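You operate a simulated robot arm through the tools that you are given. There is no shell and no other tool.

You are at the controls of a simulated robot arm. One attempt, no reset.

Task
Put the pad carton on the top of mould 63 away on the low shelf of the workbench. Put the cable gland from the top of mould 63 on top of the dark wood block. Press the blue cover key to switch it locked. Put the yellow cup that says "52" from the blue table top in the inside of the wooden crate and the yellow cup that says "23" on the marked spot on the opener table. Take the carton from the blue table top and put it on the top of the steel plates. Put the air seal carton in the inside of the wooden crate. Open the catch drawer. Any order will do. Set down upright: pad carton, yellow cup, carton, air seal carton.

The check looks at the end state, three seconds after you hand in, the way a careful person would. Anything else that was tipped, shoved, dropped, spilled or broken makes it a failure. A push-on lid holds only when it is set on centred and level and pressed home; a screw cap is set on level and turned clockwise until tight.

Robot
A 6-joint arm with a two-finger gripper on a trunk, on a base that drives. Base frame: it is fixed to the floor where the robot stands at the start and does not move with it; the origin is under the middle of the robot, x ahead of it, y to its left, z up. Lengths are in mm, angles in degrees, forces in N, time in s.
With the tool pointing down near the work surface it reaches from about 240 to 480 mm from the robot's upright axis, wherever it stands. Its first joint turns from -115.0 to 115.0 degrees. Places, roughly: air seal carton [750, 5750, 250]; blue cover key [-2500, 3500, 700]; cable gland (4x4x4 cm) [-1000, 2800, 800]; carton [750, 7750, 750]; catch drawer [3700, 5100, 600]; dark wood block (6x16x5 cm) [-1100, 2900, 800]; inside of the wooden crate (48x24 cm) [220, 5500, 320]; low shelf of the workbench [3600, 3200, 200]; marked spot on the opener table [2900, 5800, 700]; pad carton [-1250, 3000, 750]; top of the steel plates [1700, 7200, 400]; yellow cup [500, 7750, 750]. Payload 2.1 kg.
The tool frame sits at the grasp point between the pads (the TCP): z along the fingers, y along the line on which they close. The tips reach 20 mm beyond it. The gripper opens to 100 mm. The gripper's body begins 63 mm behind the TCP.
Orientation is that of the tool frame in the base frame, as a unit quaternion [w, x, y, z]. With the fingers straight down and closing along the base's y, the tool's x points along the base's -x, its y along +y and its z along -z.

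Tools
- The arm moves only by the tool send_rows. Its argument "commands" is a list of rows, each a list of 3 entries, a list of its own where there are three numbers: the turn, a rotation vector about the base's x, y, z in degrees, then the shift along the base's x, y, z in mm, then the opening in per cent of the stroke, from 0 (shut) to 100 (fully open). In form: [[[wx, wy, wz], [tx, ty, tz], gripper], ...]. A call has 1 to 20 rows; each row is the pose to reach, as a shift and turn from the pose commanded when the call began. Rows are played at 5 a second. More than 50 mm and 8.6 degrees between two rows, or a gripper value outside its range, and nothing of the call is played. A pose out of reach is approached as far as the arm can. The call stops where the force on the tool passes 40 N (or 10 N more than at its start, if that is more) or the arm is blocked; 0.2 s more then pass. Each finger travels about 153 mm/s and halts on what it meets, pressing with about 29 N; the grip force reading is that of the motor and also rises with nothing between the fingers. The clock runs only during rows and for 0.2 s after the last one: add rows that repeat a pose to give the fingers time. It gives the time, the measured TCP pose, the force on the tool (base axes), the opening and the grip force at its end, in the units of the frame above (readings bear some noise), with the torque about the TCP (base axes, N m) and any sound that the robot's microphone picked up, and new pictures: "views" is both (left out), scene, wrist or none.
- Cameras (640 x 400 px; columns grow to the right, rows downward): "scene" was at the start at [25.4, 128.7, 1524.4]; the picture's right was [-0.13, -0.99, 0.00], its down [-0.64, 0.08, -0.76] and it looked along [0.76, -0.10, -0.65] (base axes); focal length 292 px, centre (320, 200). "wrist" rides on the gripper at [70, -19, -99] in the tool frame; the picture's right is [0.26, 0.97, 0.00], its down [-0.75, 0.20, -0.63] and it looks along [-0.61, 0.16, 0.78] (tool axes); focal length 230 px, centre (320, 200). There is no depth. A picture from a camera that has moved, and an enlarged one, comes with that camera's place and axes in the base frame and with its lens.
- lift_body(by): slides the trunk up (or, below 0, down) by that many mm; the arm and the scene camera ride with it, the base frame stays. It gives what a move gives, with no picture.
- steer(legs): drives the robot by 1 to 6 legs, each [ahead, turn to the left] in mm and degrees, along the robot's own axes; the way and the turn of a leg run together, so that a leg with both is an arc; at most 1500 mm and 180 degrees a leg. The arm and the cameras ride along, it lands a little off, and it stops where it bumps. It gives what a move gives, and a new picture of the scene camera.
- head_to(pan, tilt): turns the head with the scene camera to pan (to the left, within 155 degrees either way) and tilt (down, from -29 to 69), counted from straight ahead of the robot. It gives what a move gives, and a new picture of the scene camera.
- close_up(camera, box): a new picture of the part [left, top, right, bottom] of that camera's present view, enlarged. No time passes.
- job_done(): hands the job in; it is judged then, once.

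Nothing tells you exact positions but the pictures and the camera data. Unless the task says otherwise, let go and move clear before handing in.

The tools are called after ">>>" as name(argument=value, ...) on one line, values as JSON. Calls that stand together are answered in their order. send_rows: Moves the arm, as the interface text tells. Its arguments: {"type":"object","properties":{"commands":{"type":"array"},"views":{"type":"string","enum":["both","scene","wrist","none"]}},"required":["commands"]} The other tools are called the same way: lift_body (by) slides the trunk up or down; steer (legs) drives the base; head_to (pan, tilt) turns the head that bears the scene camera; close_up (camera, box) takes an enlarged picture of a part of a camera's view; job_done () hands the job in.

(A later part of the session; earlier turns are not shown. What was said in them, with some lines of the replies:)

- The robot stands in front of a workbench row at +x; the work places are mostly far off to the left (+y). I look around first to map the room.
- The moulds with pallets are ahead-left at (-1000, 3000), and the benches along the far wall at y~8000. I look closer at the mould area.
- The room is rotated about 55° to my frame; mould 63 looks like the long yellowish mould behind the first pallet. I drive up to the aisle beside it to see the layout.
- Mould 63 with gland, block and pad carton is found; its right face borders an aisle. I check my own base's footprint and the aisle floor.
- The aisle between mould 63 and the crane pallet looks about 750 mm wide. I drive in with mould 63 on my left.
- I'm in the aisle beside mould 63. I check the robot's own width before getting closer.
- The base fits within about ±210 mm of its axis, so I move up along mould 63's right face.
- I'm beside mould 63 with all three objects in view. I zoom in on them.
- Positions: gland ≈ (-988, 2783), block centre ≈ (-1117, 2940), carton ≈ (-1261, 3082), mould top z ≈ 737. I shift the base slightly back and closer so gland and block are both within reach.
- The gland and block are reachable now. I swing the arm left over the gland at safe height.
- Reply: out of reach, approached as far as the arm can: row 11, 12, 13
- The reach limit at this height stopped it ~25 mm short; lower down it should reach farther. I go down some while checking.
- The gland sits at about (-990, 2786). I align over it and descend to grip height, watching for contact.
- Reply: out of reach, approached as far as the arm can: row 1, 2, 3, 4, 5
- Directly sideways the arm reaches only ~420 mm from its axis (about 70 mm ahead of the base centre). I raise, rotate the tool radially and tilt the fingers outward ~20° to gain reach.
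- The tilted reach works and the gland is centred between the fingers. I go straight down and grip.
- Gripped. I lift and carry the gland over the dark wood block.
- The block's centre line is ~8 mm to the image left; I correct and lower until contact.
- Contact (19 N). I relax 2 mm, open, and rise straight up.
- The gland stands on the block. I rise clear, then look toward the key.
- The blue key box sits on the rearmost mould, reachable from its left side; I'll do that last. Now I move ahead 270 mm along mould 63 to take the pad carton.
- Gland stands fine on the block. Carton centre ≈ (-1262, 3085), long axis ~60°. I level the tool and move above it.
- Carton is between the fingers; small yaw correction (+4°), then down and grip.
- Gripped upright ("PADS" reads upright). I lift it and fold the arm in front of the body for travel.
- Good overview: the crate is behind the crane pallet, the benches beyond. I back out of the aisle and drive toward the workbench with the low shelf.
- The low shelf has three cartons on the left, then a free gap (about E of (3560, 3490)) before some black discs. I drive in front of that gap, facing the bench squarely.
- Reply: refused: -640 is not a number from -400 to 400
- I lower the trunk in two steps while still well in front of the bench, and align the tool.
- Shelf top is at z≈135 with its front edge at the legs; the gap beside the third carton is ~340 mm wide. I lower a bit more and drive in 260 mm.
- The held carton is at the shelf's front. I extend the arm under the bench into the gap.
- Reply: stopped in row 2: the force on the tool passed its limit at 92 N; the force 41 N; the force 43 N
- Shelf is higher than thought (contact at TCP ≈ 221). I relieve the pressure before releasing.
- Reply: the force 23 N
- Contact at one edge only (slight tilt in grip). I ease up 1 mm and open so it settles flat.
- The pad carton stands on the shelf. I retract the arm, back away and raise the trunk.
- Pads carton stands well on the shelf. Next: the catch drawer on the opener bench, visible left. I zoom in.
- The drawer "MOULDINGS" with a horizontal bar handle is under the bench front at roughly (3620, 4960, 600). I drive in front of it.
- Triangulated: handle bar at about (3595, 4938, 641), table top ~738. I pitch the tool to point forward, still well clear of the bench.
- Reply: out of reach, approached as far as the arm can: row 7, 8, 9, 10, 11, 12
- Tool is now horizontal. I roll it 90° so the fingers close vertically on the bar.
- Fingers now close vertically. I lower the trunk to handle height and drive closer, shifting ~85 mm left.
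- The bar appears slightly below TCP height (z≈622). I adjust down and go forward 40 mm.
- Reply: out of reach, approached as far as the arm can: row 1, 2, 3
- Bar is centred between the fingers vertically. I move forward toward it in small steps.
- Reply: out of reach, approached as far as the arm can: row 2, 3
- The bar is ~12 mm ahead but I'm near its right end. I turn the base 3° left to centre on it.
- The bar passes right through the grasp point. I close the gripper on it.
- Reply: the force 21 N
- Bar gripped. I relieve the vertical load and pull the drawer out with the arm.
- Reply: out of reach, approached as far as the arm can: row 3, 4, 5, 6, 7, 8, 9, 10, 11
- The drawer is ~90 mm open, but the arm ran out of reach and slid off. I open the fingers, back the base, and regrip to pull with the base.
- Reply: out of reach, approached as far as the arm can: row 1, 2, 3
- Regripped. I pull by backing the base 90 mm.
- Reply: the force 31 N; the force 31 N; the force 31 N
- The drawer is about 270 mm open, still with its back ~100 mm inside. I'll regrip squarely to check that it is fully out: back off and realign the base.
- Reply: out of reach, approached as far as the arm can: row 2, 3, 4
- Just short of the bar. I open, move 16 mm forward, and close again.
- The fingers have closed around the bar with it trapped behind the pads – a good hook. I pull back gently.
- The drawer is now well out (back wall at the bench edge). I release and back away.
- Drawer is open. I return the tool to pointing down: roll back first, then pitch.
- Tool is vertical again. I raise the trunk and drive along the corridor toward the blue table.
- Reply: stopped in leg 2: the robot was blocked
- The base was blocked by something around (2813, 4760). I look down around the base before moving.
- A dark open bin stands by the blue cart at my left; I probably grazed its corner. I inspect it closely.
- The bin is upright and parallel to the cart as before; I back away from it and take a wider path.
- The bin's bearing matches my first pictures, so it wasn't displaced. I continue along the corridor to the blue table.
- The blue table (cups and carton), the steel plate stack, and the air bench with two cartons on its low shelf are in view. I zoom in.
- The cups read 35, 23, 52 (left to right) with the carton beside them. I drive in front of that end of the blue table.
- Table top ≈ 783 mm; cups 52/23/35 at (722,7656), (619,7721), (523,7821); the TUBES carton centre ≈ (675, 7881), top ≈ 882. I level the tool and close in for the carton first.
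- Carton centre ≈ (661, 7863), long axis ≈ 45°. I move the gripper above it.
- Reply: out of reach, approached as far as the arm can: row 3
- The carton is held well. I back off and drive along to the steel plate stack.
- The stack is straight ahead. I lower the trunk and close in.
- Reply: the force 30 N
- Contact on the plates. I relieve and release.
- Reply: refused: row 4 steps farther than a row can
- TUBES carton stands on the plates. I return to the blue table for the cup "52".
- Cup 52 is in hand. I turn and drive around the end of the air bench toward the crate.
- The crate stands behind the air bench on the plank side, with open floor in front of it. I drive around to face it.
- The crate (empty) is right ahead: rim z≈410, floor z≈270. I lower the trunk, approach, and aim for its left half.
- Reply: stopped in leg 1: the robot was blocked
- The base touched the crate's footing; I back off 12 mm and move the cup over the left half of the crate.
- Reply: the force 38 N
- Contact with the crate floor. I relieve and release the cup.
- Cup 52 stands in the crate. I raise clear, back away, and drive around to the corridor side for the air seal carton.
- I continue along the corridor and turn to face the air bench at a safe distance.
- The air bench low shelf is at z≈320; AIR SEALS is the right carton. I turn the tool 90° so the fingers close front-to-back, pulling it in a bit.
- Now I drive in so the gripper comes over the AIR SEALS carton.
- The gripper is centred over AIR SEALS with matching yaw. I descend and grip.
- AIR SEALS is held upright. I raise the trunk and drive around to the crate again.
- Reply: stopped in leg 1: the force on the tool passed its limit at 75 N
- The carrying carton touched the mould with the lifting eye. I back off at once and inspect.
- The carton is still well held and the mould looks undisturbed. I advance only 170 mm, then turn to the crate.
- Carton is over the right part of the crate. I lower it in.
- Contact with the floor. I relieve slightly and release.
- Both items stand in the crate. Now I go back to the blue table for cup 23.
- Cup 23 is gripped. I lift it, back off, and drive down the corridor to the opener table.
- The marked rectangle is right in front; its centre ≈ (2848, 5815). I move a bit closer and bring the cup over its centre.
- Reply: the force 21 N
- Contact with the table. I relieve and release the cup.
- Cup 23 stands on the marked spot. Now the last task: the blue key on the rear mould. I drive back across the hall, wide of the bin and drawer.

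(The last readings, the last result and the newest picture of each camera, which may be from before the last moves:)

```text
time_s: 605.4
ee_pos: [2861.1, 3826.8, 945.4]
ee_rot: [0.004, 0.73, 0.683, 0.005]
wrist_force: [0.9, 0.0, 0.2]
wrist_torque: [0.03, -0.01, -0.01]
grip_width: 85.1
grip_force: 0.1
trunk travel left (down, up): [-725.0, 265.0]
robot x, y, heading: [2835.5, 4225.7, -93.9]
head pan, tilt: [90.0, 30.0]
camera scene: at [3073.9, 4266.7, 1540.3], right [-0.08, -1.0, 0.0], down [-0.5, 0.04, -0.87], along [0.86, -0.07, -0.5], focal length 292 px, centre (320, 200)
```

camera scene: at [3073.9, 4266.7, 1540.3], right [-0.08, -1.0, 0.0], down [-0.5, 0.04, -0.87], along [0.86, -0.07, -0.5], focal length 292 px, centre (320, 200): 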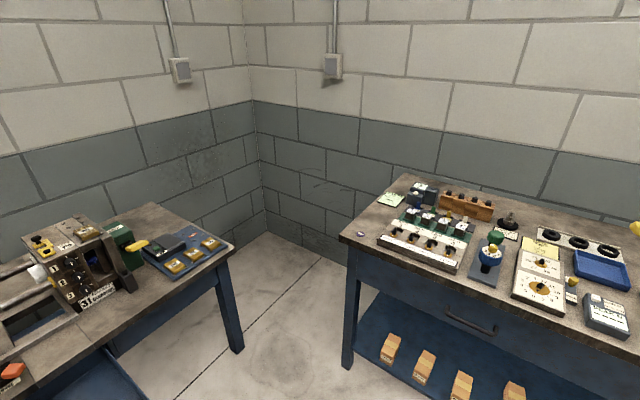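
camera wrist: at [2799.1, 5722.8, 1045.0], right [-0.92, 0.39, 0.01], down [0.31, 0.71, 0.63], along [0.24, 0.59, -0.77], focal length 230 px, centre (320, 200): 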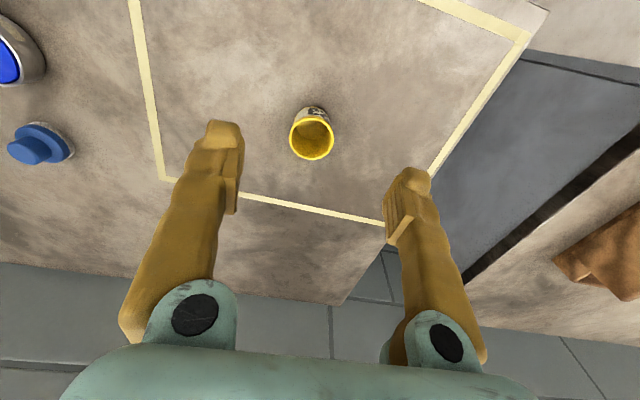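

The way is clear. I drive across toward the front-left mould corner.

>>> steer(legs=[[0, -47.7], [1500, 0], [1500, 0], [0, 13.6], [1400, 0]])

>>> head_to(pan=-40, tilt=30)

>>> head_to(pan=-100, tilt=30)

```text
time_s: 629.6
ee_pos: [-728.0, 1033.3, 944.7]
ee_rot: [0.005, 0.911, 0.413, 0.003]
wrist_force: [-0.8, 0.4, -0.5]
wrist_torque: [0.05, -0.04, 0.01]
grip_width: 84.9
grip_force: 0.2
trunk travel left (down, up): [-725.0, 265.0]
robot x, y, heading: [-505.2, 1367.0, -131.6]
head pan, tilt: [90.0, 30.0]
camera scene: at [-290.9, 1253.3, 1540.3], right [-0.67, -0.75, 0.0], down [-0.37, 0.33, -0.87], along [0.65, -0.58, -0.5], focal length 292 px, centre (320, 200)
```

scene: 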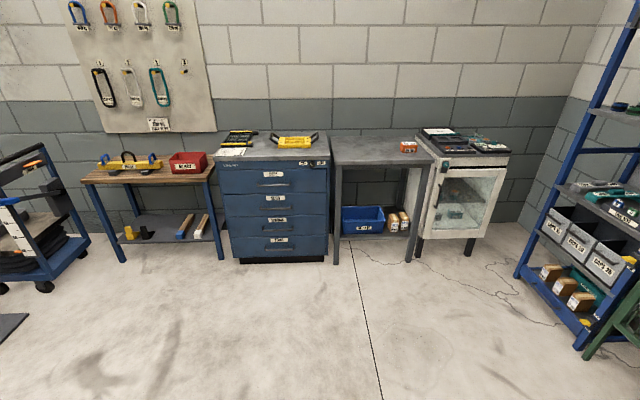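

```text
time_s: 631.7
ee_pos: [-728.9, 1033.0, 944.2]
ee_rot: [0.005, 0.911, 0.413, 0.003]
wrist_force: [0.2, 1.9, -0.9]
wrist_torque: [0.03, -0.01, -0.02]
grip_width: 84.8
grip_force: 0.0
trunk travel left (down, up): [-725.0, 265.0]
robot x, y, heading: [-507.7, 1364.2, -132.0]
head pan, tilt: [-40.0, 30.0]
camera scene: at [-447.9, 1300.5, 1540.3], right [-0.14, 0.99, 0.0], down [0.49, 0.07, -0.87], along [-0.86, -0.12, -0.5], focal length 292 px, centre (320, 200)
```

scene: 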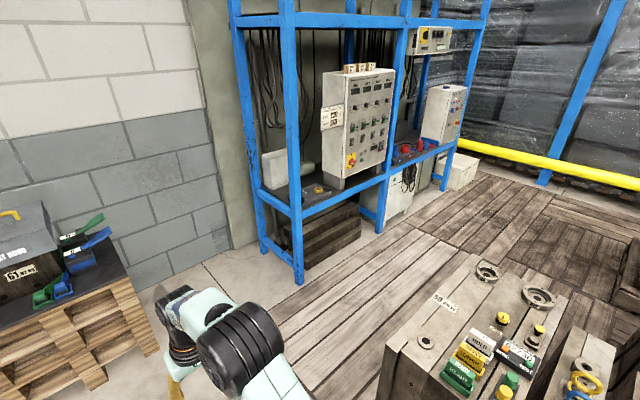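

```text
time_s: 633.0
ee_pos: [-728.6, 1031.0, 945.7]
ee_rot: [0.005, 0.911, 0.413, 0.004]
wrist_force: [0.2, 1.0, 0.2]
wrist_torque: [0.01, 0.02, -0.02]
grip_width: 84.8
grip_force: 0.0
trunk travel left (down, up): [-725.0, 265.0]
robot x, y, heading: [-500.7, 1362.5, -131.7]
head pan, tilt: [-100.0, 30.0]
camera scene: at [-414.5, 1384.6, 1540.3], right [0.79, 0.62, 0.0], down [0.31, -0.39, -0.87], along [-0.54, 0.68, -0.5], focal length 292 px, centre (320, 200)
```

scene: 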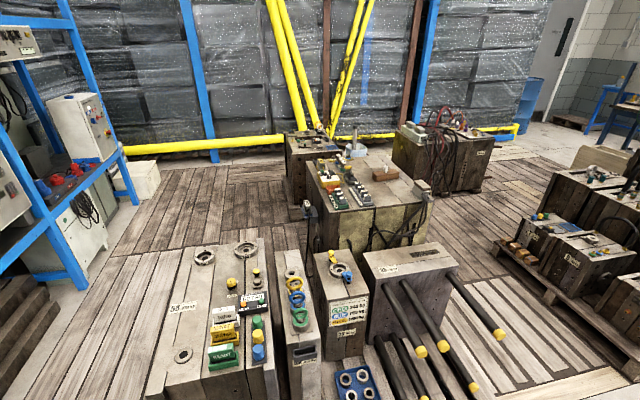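

The corridor left of the front moulds is about 900 mm wide. I drive through it toward the rear mould.

>>> steer(legs=[[0, 6.7], [666, 0], [0, -90], [1500, 0], [0, -36], [1150, 0]])

>>> head_to(pan=-30, tilt=40)

```text
time_s: 655.5
ee_pos: [-2644.4, 3161.8, 943.1]
ee_rot: [0.005, 0.806, -0.592, -0.004]
wrist_force: [-0.3, -0.8, -0.5]
wrist_torque: [0.02, -0.01, -0.02]
grip_width: 85.0
grip_force: 0.0
trunk travel left (down, up): [-725.0, 265.0]
robot x, y, heading: [-2477.5, 2796.6, 106.7]
head pan, tilt: [-100.0, 30.0]
camera scene: at [-2505.2, 2710.7, 1540.3], right [0.12, -0.99, 0.0], down [-0.5, -0.06, -0.87], along [0.86, 0.1, -0.5], focal length 292 px, centre (320, 200)
```

scene: 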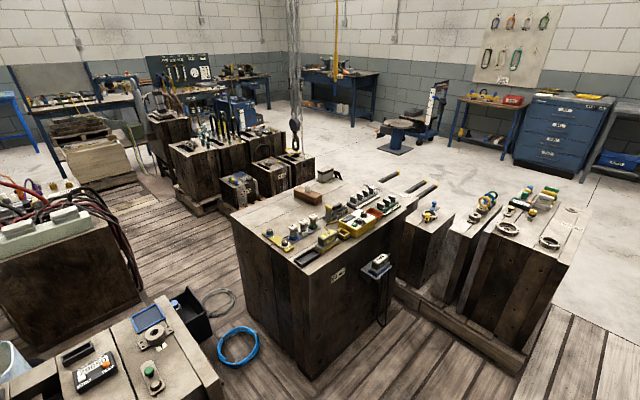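

```text
time_s: 656.9
ee_pos: [-2643.6, 3161.5, 945.2]
ee_rot: [0.005, 0.805, -0.593, -0.003]
wrist_force: [0.4, 0.1, -0.4]
wrist_torque: [0.01, -0.02, -0.01]
grip_width: 84.9
grip_force: 0.0
trunk travel left (down, up): [-725.0, 265.0]
robot x, y, heading: [-2479.0, 2792.9, 106.6]
head pan, tilt: [-30.0, 40.0]
camera scene: at [-2575.4, 2782.9, 1525.0], right [0.97, -0.23, 0.0], down [-0.15, -0.63, -0.77], along [0.18, 0.75, -0.64], focal length 292 px, centre (320, 200)
```

scene: 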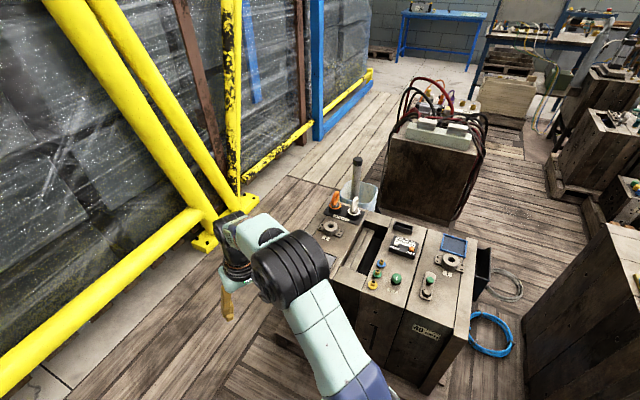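

I'm left of the rear mould. I position beside its back-left corner and face it.

>>> steer(legs=[[0, 12.6], [310, 0], [0, -64]])

>>> head_to(pan=-10, tilt=45)

>>> head_to(pan=10, tilt=50)

```text
time_s: 662.6
ee_pos: [-2446.4, 3423.3, 945.1]
ee_rot: [-0.004, -0.466, 0.885, 0.005]
wrist_force: [0.3, 0.7, -0.5]
wrist_torque: [0.01, 0.04, -0.04]
grip_width: 84.8
grip_force: 0.0
trunk travel left (down, up): [-725.0, 265.0]
robot x, y, heading: [-2628.6, 3070.0, 54.8]
head pan, tilt: [-30.0, 40.0]
camera scene: at [-2700.3, 3137.1, 1525.0], right [0.42, -0.91, 0.0], down [-0.58, -0.27, -0.77], along [0.69, 0.32, -0.64], focal length 292 px, centre (320, 200)
```

scene: 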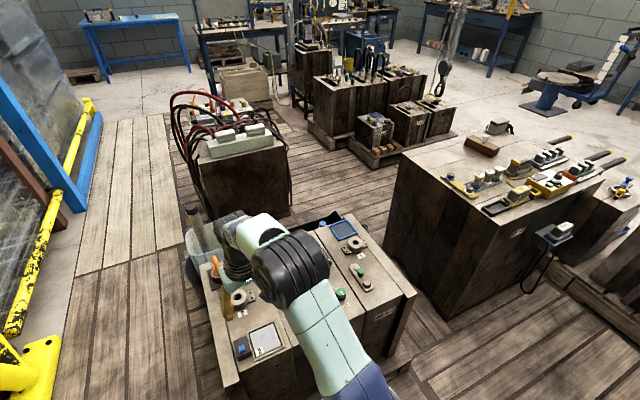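

```text
time_s: 663.4
ee_pos: [-2446.2, 3423.4, 943.9]
ee_rot: [-0.004, -0.465, 0.885, 0.005]
wrist_force: [-0.7, -0.2, -0.3]
wrist_torque: [0.0, 0.02, -0.01]
grip_width: 84.8
grip_force: 0.1
trunk travel left (down, up): [-725.0, 265.0]
robot x, y, heading: [-2627.3, 3069.0, 54.9]
head pan, tilt: [-10.0, 45.0]
camera scene: at [-2719.7, 3158.5, 1517.7], right [0.71, -0.71, 0.0], down [-0.5, -0.5, -0.71], along [0.5, 0.5, -0.71], focal length 292 px, centre (320, 200)
```

scene: 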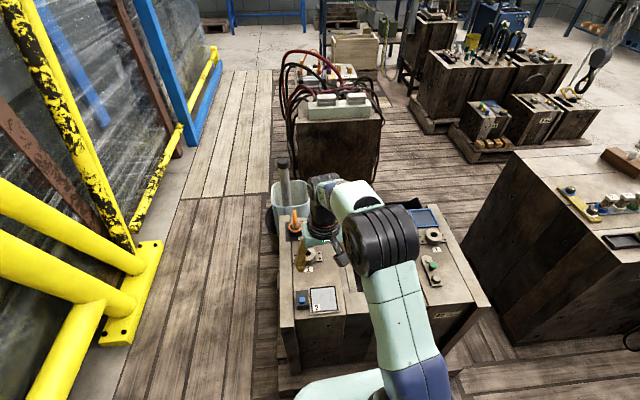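

```text
time_s: 664.2
ee_pos: [-2446.5, 3423.8, 944.6]
ee_rot: [-0.004, -0.466, 0.885, 0.005]
wrist_force: [-0.3, -0.1, -0.4]
wrist_torque: [-0.01, 0.06, 0.01]
grip_width: 84.9
grip_force: 0.0
trunk travel left (down, up): [-725.0, 265.0]
robot x, y, heading: [-2629.9, 3070.3, 54.8]
head pan, tilt: [10.0, 50.0]
camera scene: at [-2744.6, 3170.9, 1510.8], right [0.91, -0.42, 0.0], down [-0.32, -0.69, -0.64], along [0.27, 0.58, -0.77], focal length 292 px, centre (320, 200)
```

scene: 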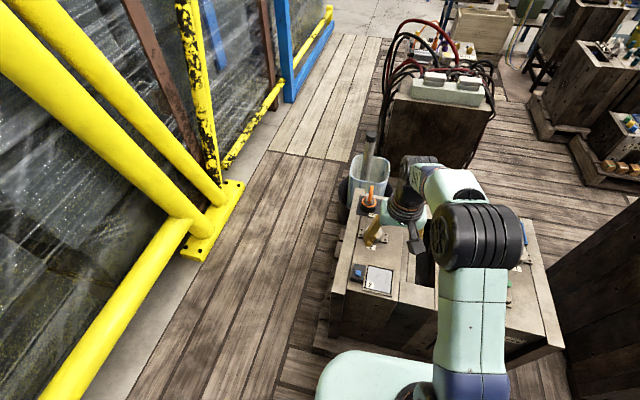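

The small dark box with the blue key sits at the near-left corner of the mould top. I zoom in.

>>> close_up(camera="scene", box=[330, 250, 410, 300])

>>> head_to(pan=-10, tilt=45)

>>> close_up(camera="scene", box=[270, 270, 350, 320])

```text
8.00 times, centred on (370, 275) of scene
camera zoom: at [-2744.6, 3170.9, 1510.8], right [0.91, -0.42, 0.0], down [-0.32, -0.69, -0.64], along [0.27, 0.58, -0.77], focal length 2337 px, centre (-80, -400)
```

zoom: 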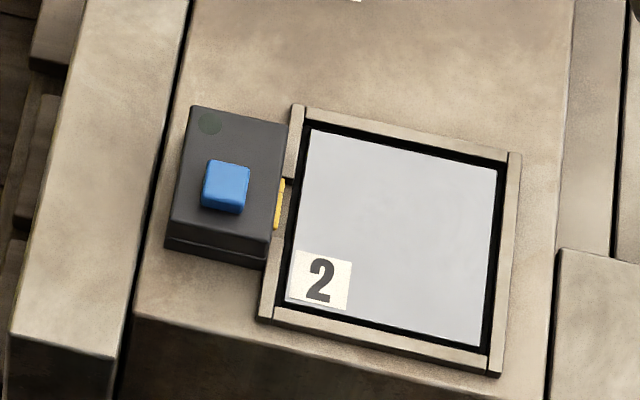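

```text
time_s: 665.1
ee_pos: [-2445.8, 3424.6, 943.9]
ee_rot: [-0.004, -0.465, 0.885, 0.005]
wrist_force: [0.6, 0.6, -0.7]
wrist_torque: [-0.02, 0.0, 0.01]
grip_width: 85.0
grip_force: 0.0
trunk travel left (down, up): [-725.0, 265.0]
robot x, y, heading: [-2629.2, 3071.2, 55.1]
head pan, tilt: [-10.0, 45.0]
camera scene: at [-2720.0, 3158.9, 1517.7], right [0.71, -0.71, 0.0], down [-0.5, -0.5, -0.71], along [0.5, 0.5, -0.71], focal length 292 px, centre (320, 200)
```

scene: 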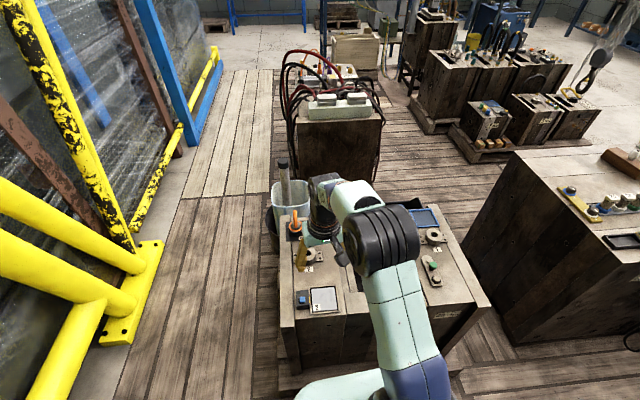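

```text
8.00 times, centred on (310, 295) of scene
camera zoom: at [-2720.0, 3158.9, 1517.7], right [0.71, -0.71, 0.0], down [-0.5, -0.5, -0.71], along [0.5, 0.5, -0.71], focal length 2337 px, centre (400, -560)
```

zoom: 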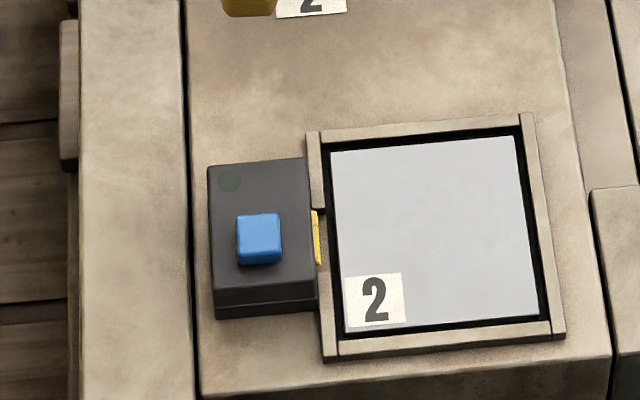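

Key at about (-2462, 3494), top z ≈ 668. I close the gripper, lower the trunk 150 mm and position above the key.

>>> send_rows(commands=[[[0, 0, 0], [-5, 20, 0], 40], [[0, 0, 0], [-10, 45, 0], 0], [[0, 0, 0], [-16, 70, 0], 0], [[0, 0, 0], [-16, 70, 0], 0]], views="none")

>>> lift_body(by=-150)

>>> send_rows(commands=[[[0, 0, 0], [0, 0, -10], 0], [[0, 0, 0], [0, 0, -20], 0], [[0, 0, 0], [0, 0, -20], 0]])

```text
time_s: 666.1
ee_pos: [-2463.3, 3493.3, 947.7]
ee_rot: [-0.003, -0.466, 0.885, 0.005]
wrist_force: [0.3, 0.4, 0.2]
wrist_torque: [0.01, 0.02, 0.0]
grip_width: 0.1
grip_force: 29.2
trunk travel left (down, up): [-725.0, 265.0]
robot x, y, heading: [-2627.5, 3069.8, 55.0]
head pan, tilt: [-10.0, 45.0]
```

```text
time_s: 667.8
ee_pos: [-2465.6, 3493.7, 798.5]
ee_rot: [-0.004, -0.465, 0.885, 0.005]
wrist_force: [-0.4, -1.0, -0.1]
wrist_torque: [-0.02, -0.04, -0.01]
grip_width: 0.0
grip_force: 29.3
trunk travel left (down, up): [-575.0, 415.0]
robot x, y, heading: [-2628.1, 3070.3, 55.1]
head pan, tilt: [-10.0, 45.0]
```

```text
time_s: 668.6
ee_pos: [-2463.7, 3494.1, 777.1]
ee_rot: [-0.003, -0.466, 0.885, 0.005]
wrist_force: [0.0, -0.1, 0.3]
wrist_torque: [0.02, 0.0, 0.0]
grip_width: 0.2
grip_force: 29.6
trunk travel left (down, up): [-575.0, 415.0]
robot x, y, heading: [-2629.7, 3071.4, 54.9]
head pan, tilt: [-10.0, 45.0]
camera scene: at [-2719.9, 3158.7, 1367.7], right [0.71, -0.71, 0.0], down [-0.5, -0.5, -0.71], along [0.5, 0.5, -0.71], focal length 292 px, centre (320, 200)
camera wrist: at [-2487.9, 3425.0, 877.2], right [-0.94, 0.33, 0.01], down [0.27, 0.73, 0.63], along [0.2, 0.6, -0.78], focal length 230 px, centre (320, 200)
```

scene: 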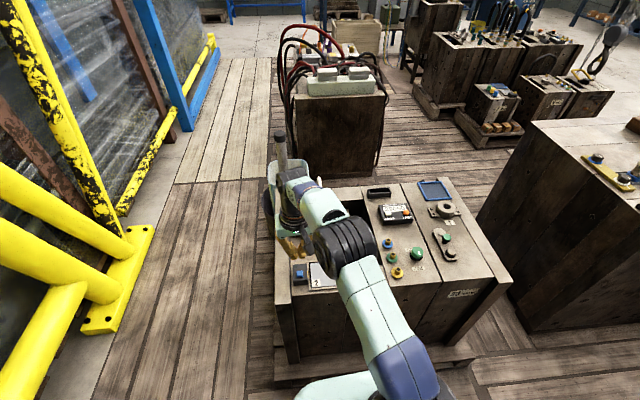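
wrist: 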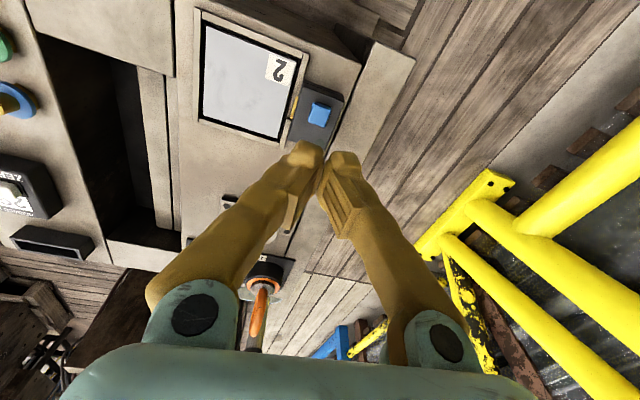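

>>> send_rows(commands=[[[0, 0, 0], [-5, -7, -20], 0], [[0, 0, 0], [-5, -7, -45], 0], [[0, 0, 0], [-5, -7, -45], 0]], views="wrist")

>>> close_up(camera="wrist", box=[250, 80, 410, 220])

>>> close_up(camera="scene", box=[250, 220, 350, 290])

```text
time_s: 669.4
ee_pos: [-2469.5, 3486.5, 730.6]
ee_rot: [-0.003, -0.465, 0.885, 0.005]
wrist_force: [0.4, 0.5, 0.2]
wrist_torque: [-0.03, -0.01, -0.01]
grip_width: 0.0
grip_force: 28.6
trunk travel left (down, up): [-575.0, 415.0]
robot x, y, heading: [-2633.8, 3071.6, 55.3]
head pan, tilt: [-10.0, 45.0]
camera wrist: at [-2493.9, 3418.0, 830.1], right [-0.94, 0.33, 0.01], down [0.27, 0.73, 0.63], along [0.2, 0.6, -0.78], focal length 230 px, centre (320, 200)
```

wrist: 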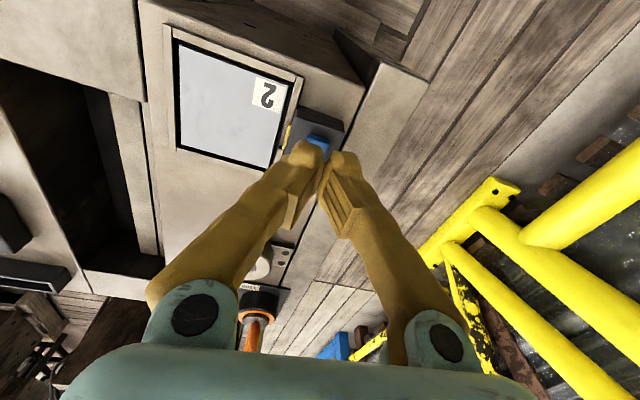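

```text
2.86 times, centred on (330, 150) of wrist
camera zoom: at [-2493.9, 3418.0, 830.1], right [-0.94, 0.33, 0.01], down [0.27, 0.73, 0.63], along [0.2, 0.6, -0.78], focal length 657 px, centre (291, 343)
```

zoom: 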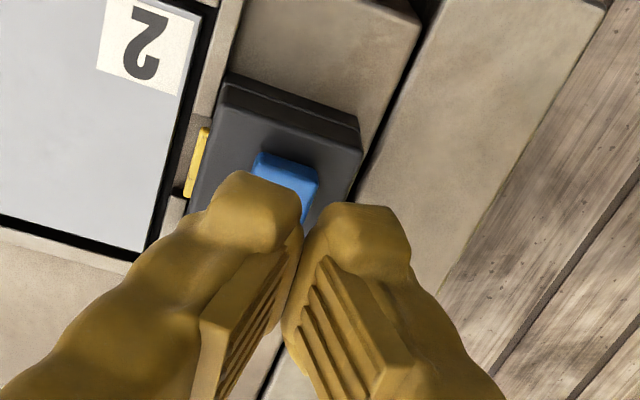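

```text
5.71 times, centred on (300, 255) of scene
camera zoom: at [-2720.0, 3158.4, 1367.7], right [0.71, -0.71, 0.0], down [-0.5, -0.5, -0.71], along [0.5, 0.5, -0.71], focal length 1669 px, centre (434, -114)
```

zoom: 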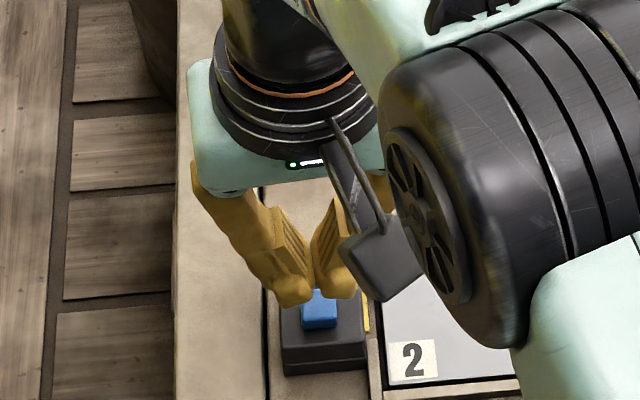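

Tips are right over the key. I go down in small steps until it presses.

>>> send_rows(commands=[[[0, 0, 0], [-2, -3, -10], 0], [[0, 0, 0], [-2, -3, -18], 0], [[0, 0, 0], [-2, -3, -18], 0]], views="none")

>>> close_up(camera="scene", box=[250, 220, 350, 290])

```text
time_s: 670.2
ee_pos: [-2472.0, 3483.9, 714.3]
ee_rot: [-0.003, -0.466, 0.885, 0.005]
wrist_force: [-0.5, 0.0, 0.2]
wrist_torque: [0.01, -0.02, -0.01]
grip_width: 0.0
grip_force: 28.9
trunk travel left (down, up): [-575.0, 415.0]
robot x, y, heading: [-2627.0, 3070.1, 55.0]
head pan, tilt: [-10.0, 45.0]
```

```text
5.71 times, centred on (300, 255) of scene
camera zoom: at [-2719.9, 3158.6, 1367.7], right [0.71, -0.71, 0.0], down [-0.5, -0.5, -0.71], along [0.5, 0.5, -0.71], focal length 1669 px, centre (434, -114)
```

zoom: 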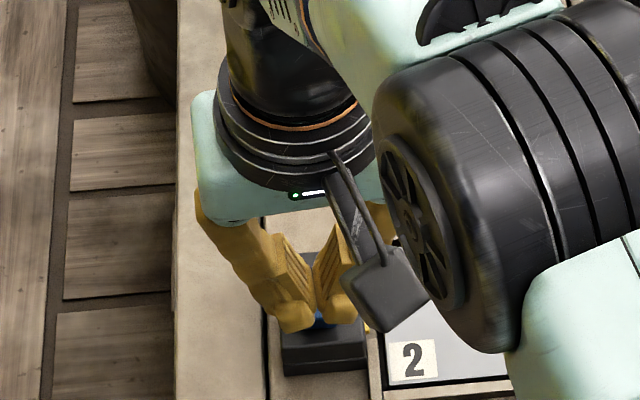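

>>> send_rows(commands=[[[0, 0, 0], [0, 0, -2], 0], [[0, 0, 0], [0, 0, -5], 0], [[0, 0, 0], [0, 0, -5], 0]], views="none")

```text
time_s: 671.0
ee_pos: [-2471.5, 3483.9, 709.4]
ee_rot: [-0.004, -0.465, 0.885, 0.005]
wrist_force: [-0.9, -0.2, 0.0]
wrist_torque: [-0.01, 0.02, 0.0]
grip_width: 0.0
grip_force: 29.0
trunk travel left (down, up): [-575.0, 415.0]
robot x, y, heading: [-2627.2, 3068.8, 55.1]
head pan, tilt: [-10.0, 45.0]
```

>>> send_rows(commands=[[[0, 0, 0], [0, 0, -2], 0], [[0, 0, 0], [0, 0, -5], 0], [[0, 0, 0], [0, 0, -5], 0]], views="wrist")

>>> close_up(camera="wrist", box=[250, 80, 410, 220])

```text
time_s: 671.8
ee_pos: [-2471.2, 3485.6, 705.7]
ee_rot: [-0.003, -0.466, 0.885, 0.006]
wrist_force: [0.6, 0.4, -0.6]
wrist_torque: [0.01, 0.01, -0.01]
grip_width: 0.2
grip_force: 29.0
trunk travel left (down, up): [-575.0, 415.0]
robot x, y, heading: [-2629.6, 3071.4, 55.1]
head pan, tilt: [-10.0, 45.0]
camera wrist: at [-2495.0, 3415.4, 804.7], right [-0.94, 0.33, 0.01], down [0.27, 0.73, 0.63], along [0.2, 0.6, -0.78], focal length 230 px, centre (320, 200)
```

wrist: 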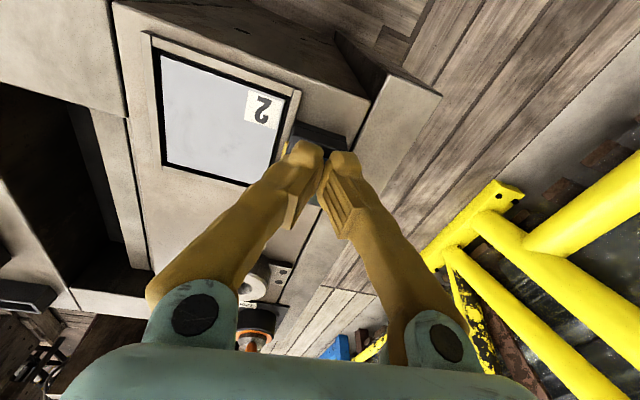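

```text
2.86 times, centred on (330, 150) of wrist
camera zoom: at [-2495.0, 3415.4, 804.7], right [-0.94, 0.33, 0.01], down [0.27, 0.73, 0.63], along [0.2, 0.6, -0.78], focal length 657 px, centre (291, 343)
```

zoom: 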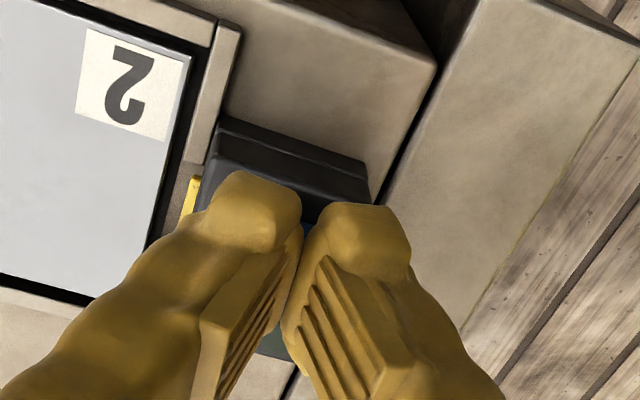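

>>> send_rows(commands=[[[0, 0, 0], [0, 0, -2], 0], [[0, 0, 0], [0, 0, -4], 0], [[0, 0, 0], [0, 0, -4], 0]], views="none")

```text
time_s: 672.6
ee_pos: [-2470.0, 3482.6, 702.0]
ee_rot: [-0.003, -0.466, 0.885, 0.004]
wrist_force: [-0.5, -0.6, 0.6]
wrist_torque: [0.01, 0.04, 0.0]
grip_width: 0.0
grip_force: 29.0
trunk travel left (down, up): [-575.0, 415.0]
robot x, y, heading: [-2632.5, 3067.9, 55.2]
head pan, tilt: [-10.0, 45.0]
```

>>> send_rows(commands=[[[0, 0, 0], [0, 0, -2], 0], [[0, 0, 0], [0, 0, -4], 0], [[0, 0, 0], [0, 0, -4], 0]], views="none")

```text
time_s: 673.4
ee_pos: [-2470.7, 3483.5, 696.9]
ee_rot: [-0.004, -0.466, 0.885, 0.006]
wrist_force: [-0.1, 0.0, 0.5]
wrist_torque: [-0.01, -0.02, 0.01]
grip_width: 0.0
grip_force: 29.0
trunk travel left (down, up): [-575.0, 415.0]
robot x, y, heading: [-2630.7, 3069.8, 55.1]
head pan, tilt: [-10.0, 45.0]
```

>>> send_rows(commands=[[[0, 0, 0], [0, 0, -2], 0], [[0, 0, 0], [0, 0, -4], 0], [[0, 0, 0], [0, 0, -4], 0]], views="none")

>>> close_up(camera="wrist", box=[250, 80, 410, 220])

>>> close_up(camera="scene", box=[250, 220, 350, 290])

```text
time_s: 674.2
ee_pos: [-2470.9, 3485.6, 692.8]
ee_rot: [-0.003, -0.466, 0.885, 0.004]
wrist_force: [0.5, 0.2, 1.0]
wrist_torque: [-0.02, 0.0, 0.0]
grip_width: 0.1
grip_force: 29.1
trunk travel left (down, up): [-575.0, 415.0]
robot x, y, heading: [-2629.5, 3069.5, 55.3]
head pan, tilt: [-10.0, 45.0]
```

```text
2.86 times, centred on (330, 150) of wrist
camera zoom: at [-2494.6, 3416.0, 792.6], right [-0.94, 0.33, 0.01], down [0.27, 0.73, 0.63], along [0.2, 0.6, -0.78], focal length 657 px, centre (291, 343)
```

zoom: 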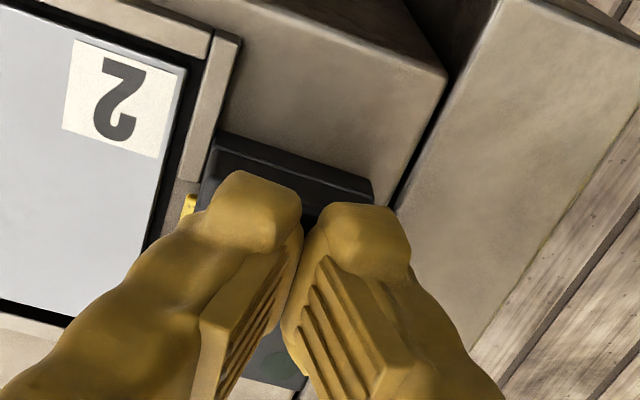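

```text
5.71 times, centred on (300, 255) of scene
camera zoom: at [-2719.8, 3158.7, 1367.7], right [0.71, -0.71, 0.0], down [-0.5, -0.5, -0.71], along [0.5, 0.5, -0.71], focal length 1669 px, centre (434, -114)
```

zoom: 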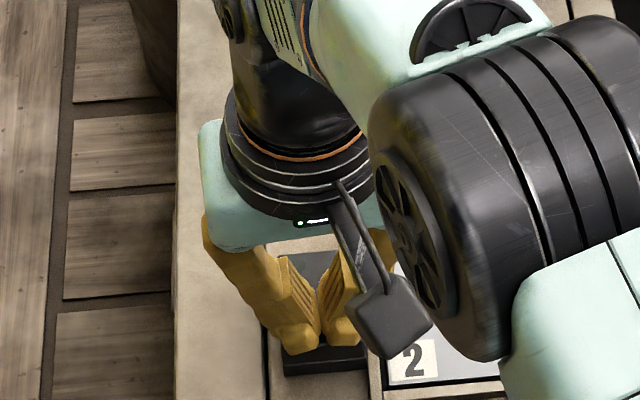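

No contact yet, so the key is lower and thus a little farther forward than assumed. I raise slightly, shift forward ~8 mm and continue.

>>> send_rows(commands=[[[0, 0, 0], [0, 0, 5], 0], [[0, 0, 0], [5, 7, 5], 0], [[0, 0, 0], [5, 7, 2], 0], [[0, 0, 0], [5, 7, 0], 0], [[0, 0, 0], [5, 7, 0], 0]], views="none")

>>> close_up(camera="scene", box=[250, 220, 350, 290])

```text
time_s: 675.4
ee_pos: [-2466.9, 3491.9, 694.0]
ee_rot: [-0.004, -0.465, 0.885, 0.005]
wrist_force: [0.8, -0.1, 0.5]
wrist_torque: [0.02, 0.03, -0.01]
grip_width: 0.1
grip_force: 28.6
trunk travel left (down, up): [-575.0, 415.0]
robot x, y, heading: [-2628.8, 3072.4, 55.0]
head pan, tilt: [-10.0, 45.0]
```

```text
5.71 times, centred on (300, 255) of scene
camera zoom: at [-2719.9, 3158.7, 1367.7], right [0.71, -0.71, 0.0], down [-0.5, -0.5, -0.71], along [0.5, 0.5, -0.71], focal length 1669 px, centre (434, -114)
```

zoom: 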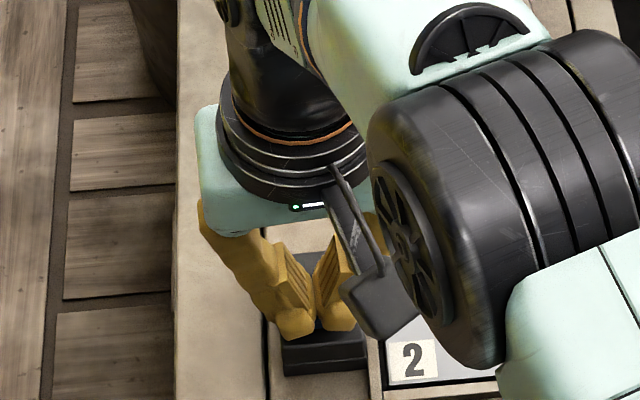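

>>> send_rows(commands=[[[0, 0, 0], [0, 0, -2], 0], [[0, 0, 0], [0, 0, -4], 0], [[0, 0, 0], [0, 0, -4], 0]], views="none")

```text
time_s: 676.2
ee_pos: [-2466.3, 3490.9, 688.0]
ee_rot: [-0.004, -0.466, 0.885, 0.005]
wrist_force: [-0.2, 0.1, 1.8]
wrist_torque: [0.05, -0.03, -0.03]
grip_width: 6.0
grip_force: 29.6
trunk travel left (down, up): [-575.0, 415.0]
robot x, y, heading: [-2629.3, 3072.8, 55.0]
head pan, tilt: [-10.0, 45.0]
heard: click
```

A click was heard. I rise and look at the key.

>>> send_rows(commands=[[[0, 0, 0], [0, 0, 10], 0], [[0, 0, 0], [0, 0, 40], 0], [[0, 0, 0], [0, 0, 80], 0], [[0, 0, 0], [-20, -40, 100], 0], [[0, 0, 0], [-40, -80, 110], 0], [[0, 0, 0], [-40, -80, 110], 0]])

>>> close_up(camera="scene", box=[270, 250, 350, 300])

>>> close_up(camera="wrist", box=[220, 0, 420, 140])

```text
time_s: 677.6
ee_pos: [-2505.8, 3409.2, 797.9]
ee_rot: [-0.004, -0.466, 0.885, 0.005]
wrist_force: [-0.2, -0.1, -0.7]
wrist_torque: [-0.02, -0.02, -0.05]
grip_width: 0.2
grip_force: 29.3
trunk travel left (down, up): [-575.0, 415.0]
robot x, y, heading: [-2626.0, 3068.6, 54.8]
head pan, tilt: [-10.0, 45.0]
camera scene: at [-2719.6, 3159.2, 1367.7], right [0.71, -0.71, 0.0], down [-0.5, -0.5, -0.71], along [0.5, 0.5, -0.71], focal length 292 px, centre (320, 200)
camera wrist: at [-2530.4, 3341.3, 897.3], right [-0.94, 0.33, 0.01], down [0.27, 0.73, 0.63], along [0.2, 0.6, -0.78], focal length 230 px, centre (320, 200)
```

scene: 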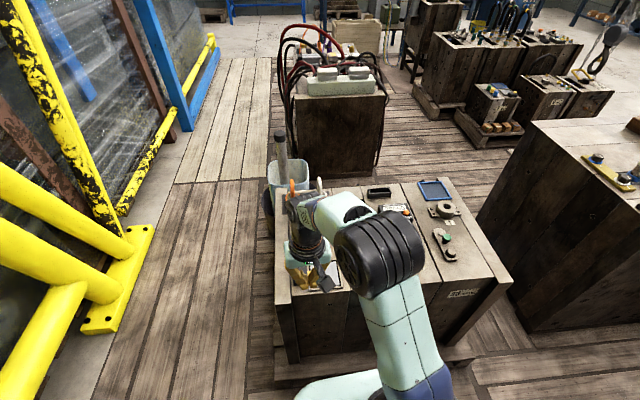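
wrist: 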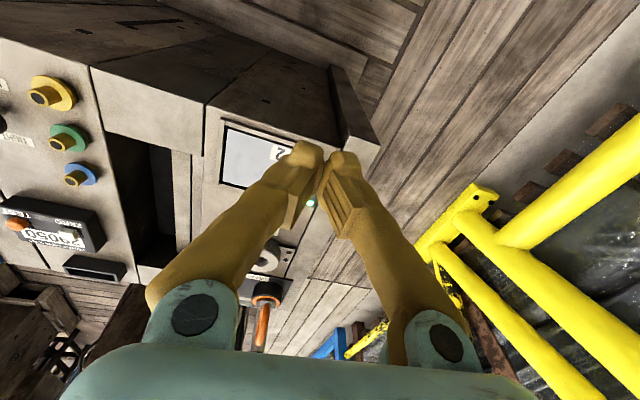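

```text
8.00 times, centred on (310, 275) of scene
camera zoom: at [-2719.6, 3159.2, 1367.7], right [0.71, -0.71, 0.0], down [-0.5, -0.5, -0.71], along [0.5, 0.5, -0.71], focal length 2337 px, centre (400, -400)
```

zoom: 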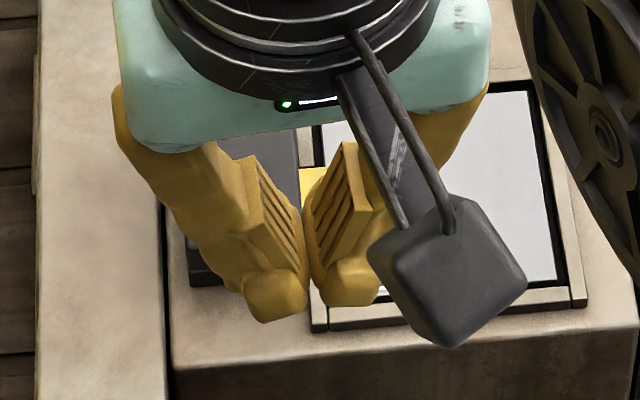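

```text
2.86 times, centred on (320, 70) of wrist
camera zoom: at [-2530.4, 3341.3, 897.3], right [-0.94, 0.33, 0.01], down [0.27, 0.73, 0.63], along [0.2, 0.6, -0.78], focal length 657 px, centre (320, 571)
```

zoom: 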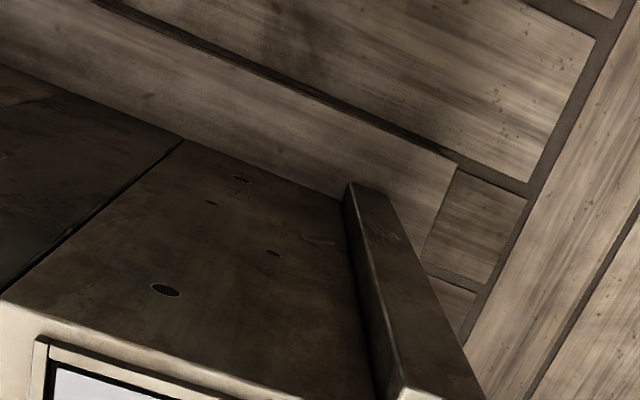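

The lamp seems lit green and the yellow bolt extended. I move the arm aside to verify.

>>> lift_body(by=150)

>>> steer(legs=[[-250, 0]])

>>> head_to(pan=0, tilt=42)

```text
time_s: 679.4
ee_pos: [-2505.5, 3409.5, 947.7]
ee_rot: [-0.004, -0.466, 0.885, 0.005]
wrist_force: [0.2, 0.1, -1.0]
wrist_torque: [-0.01, 0.0, -0.01]
grip_width: 0.0
grip_force: 29.3
trunk travel left (down, up): [-725.0, 265.0]
robot x, y, heading: [-2628.1, 3071.4, 54.9]
head pan, tilt: [-10.0, 45.0]
```

```text
time_s: 681.2
ee_pos: [-2651.1, 3203.7, 947.7]
ee_rot: [-0.004, -0.464, 0.886, 0.005]
wrist_force: [0.2, 0.1, 0.0]
wrist_torque: [0.0, -0.02, 0.0]
grip_width: 0.0
grip_force: 29.9
trunk travel left (down, up): [-725.0, 265.0]
robot x, y, heading: [-2773.8, 2862.8, 54.9]
head pan, tilt: [-10.0, 45.0]
camera scene: at [-2864.8, 2952.4, 1517.7], right [0.7, -0.71, 0.0], down [-0.5, -0.5, -0.71], along [0.5, 0.5, -0.71], focal length 292 px, centre (320, 200)
```

scene: 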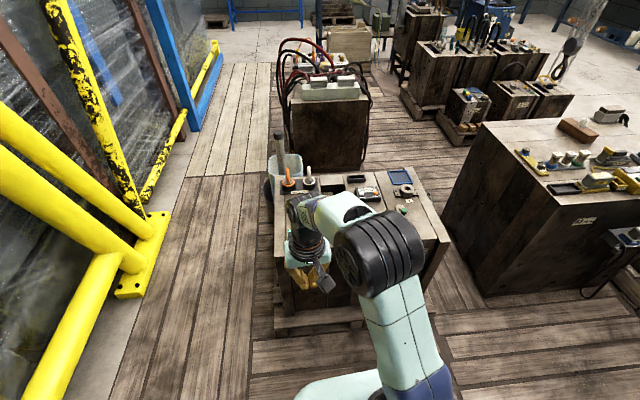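

```text
time_s: 681.9
ee_pos: [-2650.5, 3203.4, 947.5]
ee_rot: [-0.004, -0.465, 0.886, 0.005]
wrist_force: [1.0, -0.4, -0.4]
wrist_torque: [0.02, -0.01, 0.01]
grip_width: 0.0
grip_force: 29.5
trunk travel left (down, up): [-725.0, 265.0]
robot x, y, heading: [-2778.7, 2863.0, 54.7]
head pan, tilt: [0.0, 42.0]
camera scene: at [-2874.5, 2962.9, 1522.0], right [0.82, -0.58, 0.0], down [-0.39, -0.55, -0.74], along [0.43, 0.61, -0.67], focal length 292 px, centre (320, 200)
```

scene: 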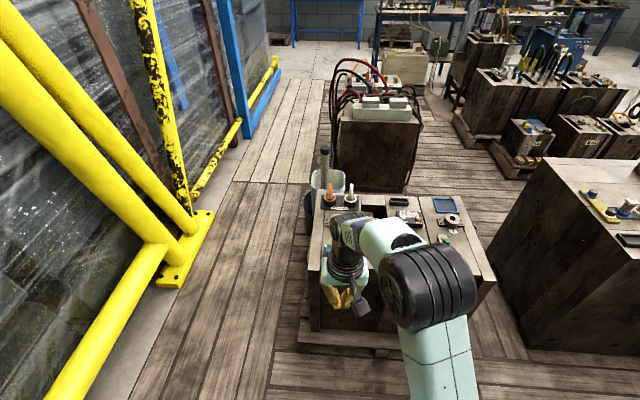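

>>> steer(legs=[[0, -20]])

>>> head_to(pan=20, tilt=42)

```text
time_s: 683.4
ee_pos: [-2542.5, 3138.5, 948.4]
ee_rot: [-0.003, -0.302, 0.953, 0.006]
wrist_force: [-0.7, 0.1, -0.7]
wrist_torque: [-0.02, 0.0, 0.0]
grip_width: 0.0
grip_force: 29.5
trunk travel left (down, up): [-725.0, 265.0]
robot x, y, heading: [-2772.8, 2864.9, 34.9]
head pan, tilt: [0.0, 42.0]
camera scene: at [-2833.8, 2991.8, 1522.0], right [0.57, -0.82, 0.0], down [-0.55, -0.38, -0.74], along [0.61, 0.42, -0.67], focal length 292 px, centre (320, 200)
```

scene: 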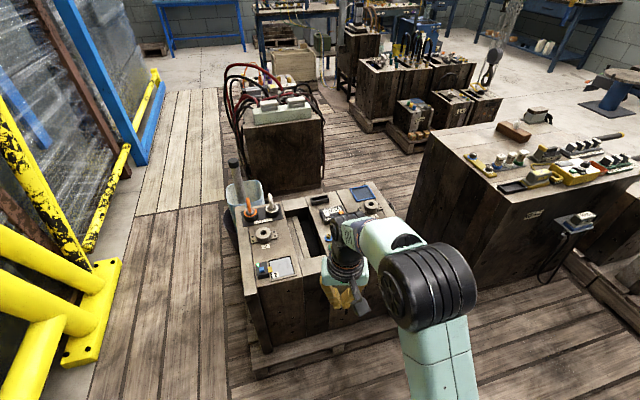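

```text
time_s: 684.2
ee_pos: [-2542.2, 3138.9, 948.2]
ee_rot: [-0.003, -0.302, 0.953, 0.006]
wrist_force: [0.4, 0.4, 0.1]
wrist_torque: [-0.01, 0.0, -0.02]
grip_width: 0.3
grip_force: 29.0
trunk travel left (down, up): [-725.0, 265.0]
robot x, y, heading: [-2776.4, 2865.1, 34.5]
head pan, tilt: [20.0, 42.0]
camera scene: at [-2854.1, 3012.3, 1522.0], right [0.81, -0.58, 0.0], down [-0.39, -0.55, -0.74], along [0.43, 0.61, -0.67], focal length 292 px, centre (320, 200)
```

scene: 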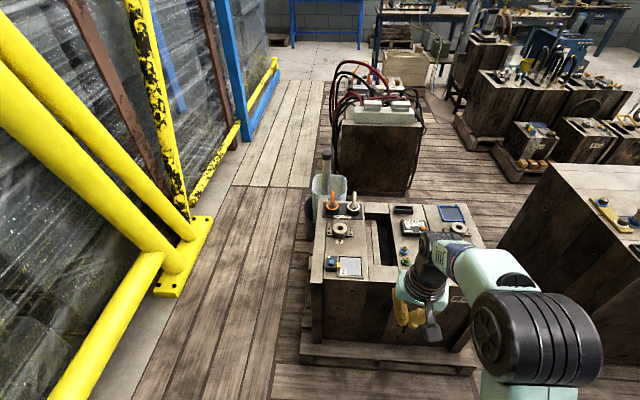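

>>> close_up(camera="scene", box=[305, 240, 385, 290])

>>> head_to(pan=-5, tilt=22)

>>> close_up(camera="scene", box=[320, 120, 640, 320])

```text
8.00 times, centred on (345, 265) of scene
camera zoom: at [-2854.1, 3012.3, 1522.0], right [0.81, -0.58, 0.0], down [-0.39, -0.55, -0.74], along [0.43, 0.61, -0.67], focal length 2337 px, centre (120, -320)
```

zoom: 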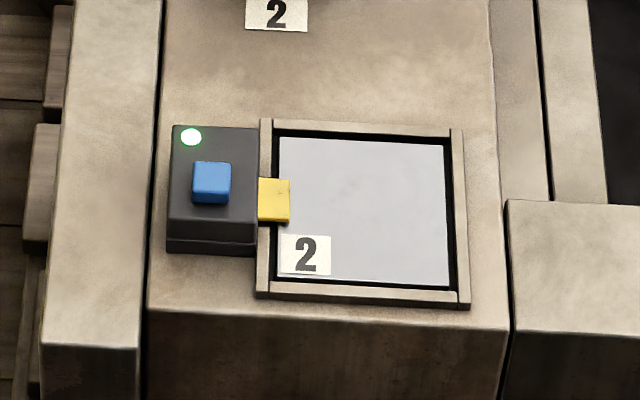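

```text
time_s: 685.1
ee_pos: [-2540.8, 3138.6, 948.4]
ee_rot: [-0.003, -0.303, 0.953, 0.006]
wrist_force: [0.4, -0.1, 0.4]
wrist_torque: [0.0, -0.01, -0.01]
grip_width: 0.0
grip_force: 29.5
trunk travel left (down, up): [-725.0, 265.0]
robot x, y, heading: [-2772.5, 2861.3, 34.6]
head pan, tilt: [-5.0, 22.0]
camera scene: at [-2822.0, 2990.4, 1553.0], right [0.49, -0.87, 0.0], down [-0.33, -0.19, -0.93], along [0.81, 0.46, -0.38], focal length 292 px, centre (320, 200)
```

scene: 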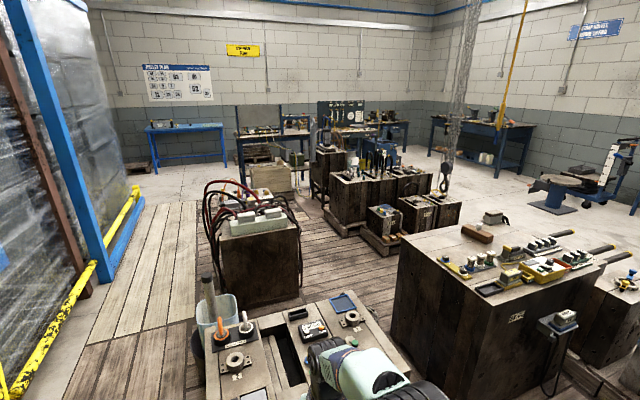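

```text
2.00 times, centred on (480, 220) of scene
camera zoom: at [-2822.0, 2990.4, 1553.0], right [0.49, -0.87, 0.0], down [-0.33, -0.19, -0.93], along [0.81, 0.46, -0.38], focal length 584 px, centre (0, 160)
```

zoom: 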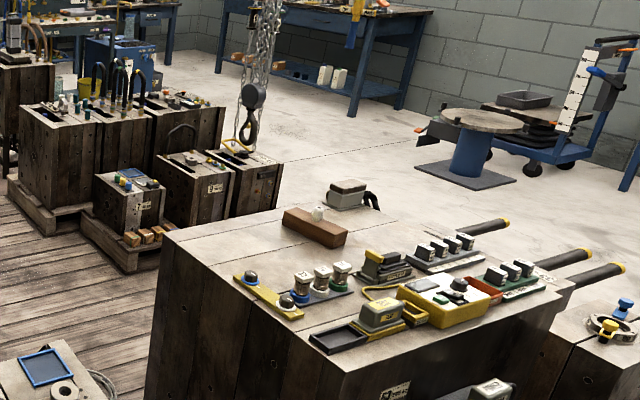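

The cover lock shows a green lamp with the yellow bolt extended, and the gland still stands on the dark wood block. All tasks look done and the arm is clear, so I hand in.

>>> job_done()

```text
The job is handed in.
```

I did all eight parts of the task and handed the job in. I haven't seen the check's result.

| Task | Where it ended up |
|---|---|
| Pad carton | Upright on the low shelf of the workbench, next to the SHIMS carton |
| Cable gland | Upright on top of the dark wood block |
| Blue cover key | Pressed once. I heard a click, the lamp is green and the yellow bolt is over the cover |
| Yellow cup "52" | Upright in the left half of the wooden crate |
| Yellow cup "23" | Upright, near the middle of the marked spot on the opener table |
| Carton from the blue table | Upright on top of the steel plates |
| Air seal carton | Upright in the right half of the wooden crate |
| Catch drawer | Pulled out about 300 mm, with its back wall at the bench edge |

Some contacts along the way could count against the "nothing shoved" rule:

- **Bin by the blue cart:** the base stopped against something there, most likely the corner of the dark bin. The bin is upright and looks where it was in my first pictures, to within about 50 mm.
- **Mould with the lifting eye:** the air seal carton hit the bar on this mould at about 75 N while I was carrying it. The mould looked unmoved, and the carton stayed in the grip.
- **Crate footing:** the base touched the crate's footing once, and I saw no sign that the crate moved.
- **Pad carton:** it met the shelf harder than intended (a peak of about 92 N) because the shelf was higher than I had judged. It slipped a little in the grip but settled flat and upright.

I didn't find the drawer's end stop, so I can't say it is fully open.
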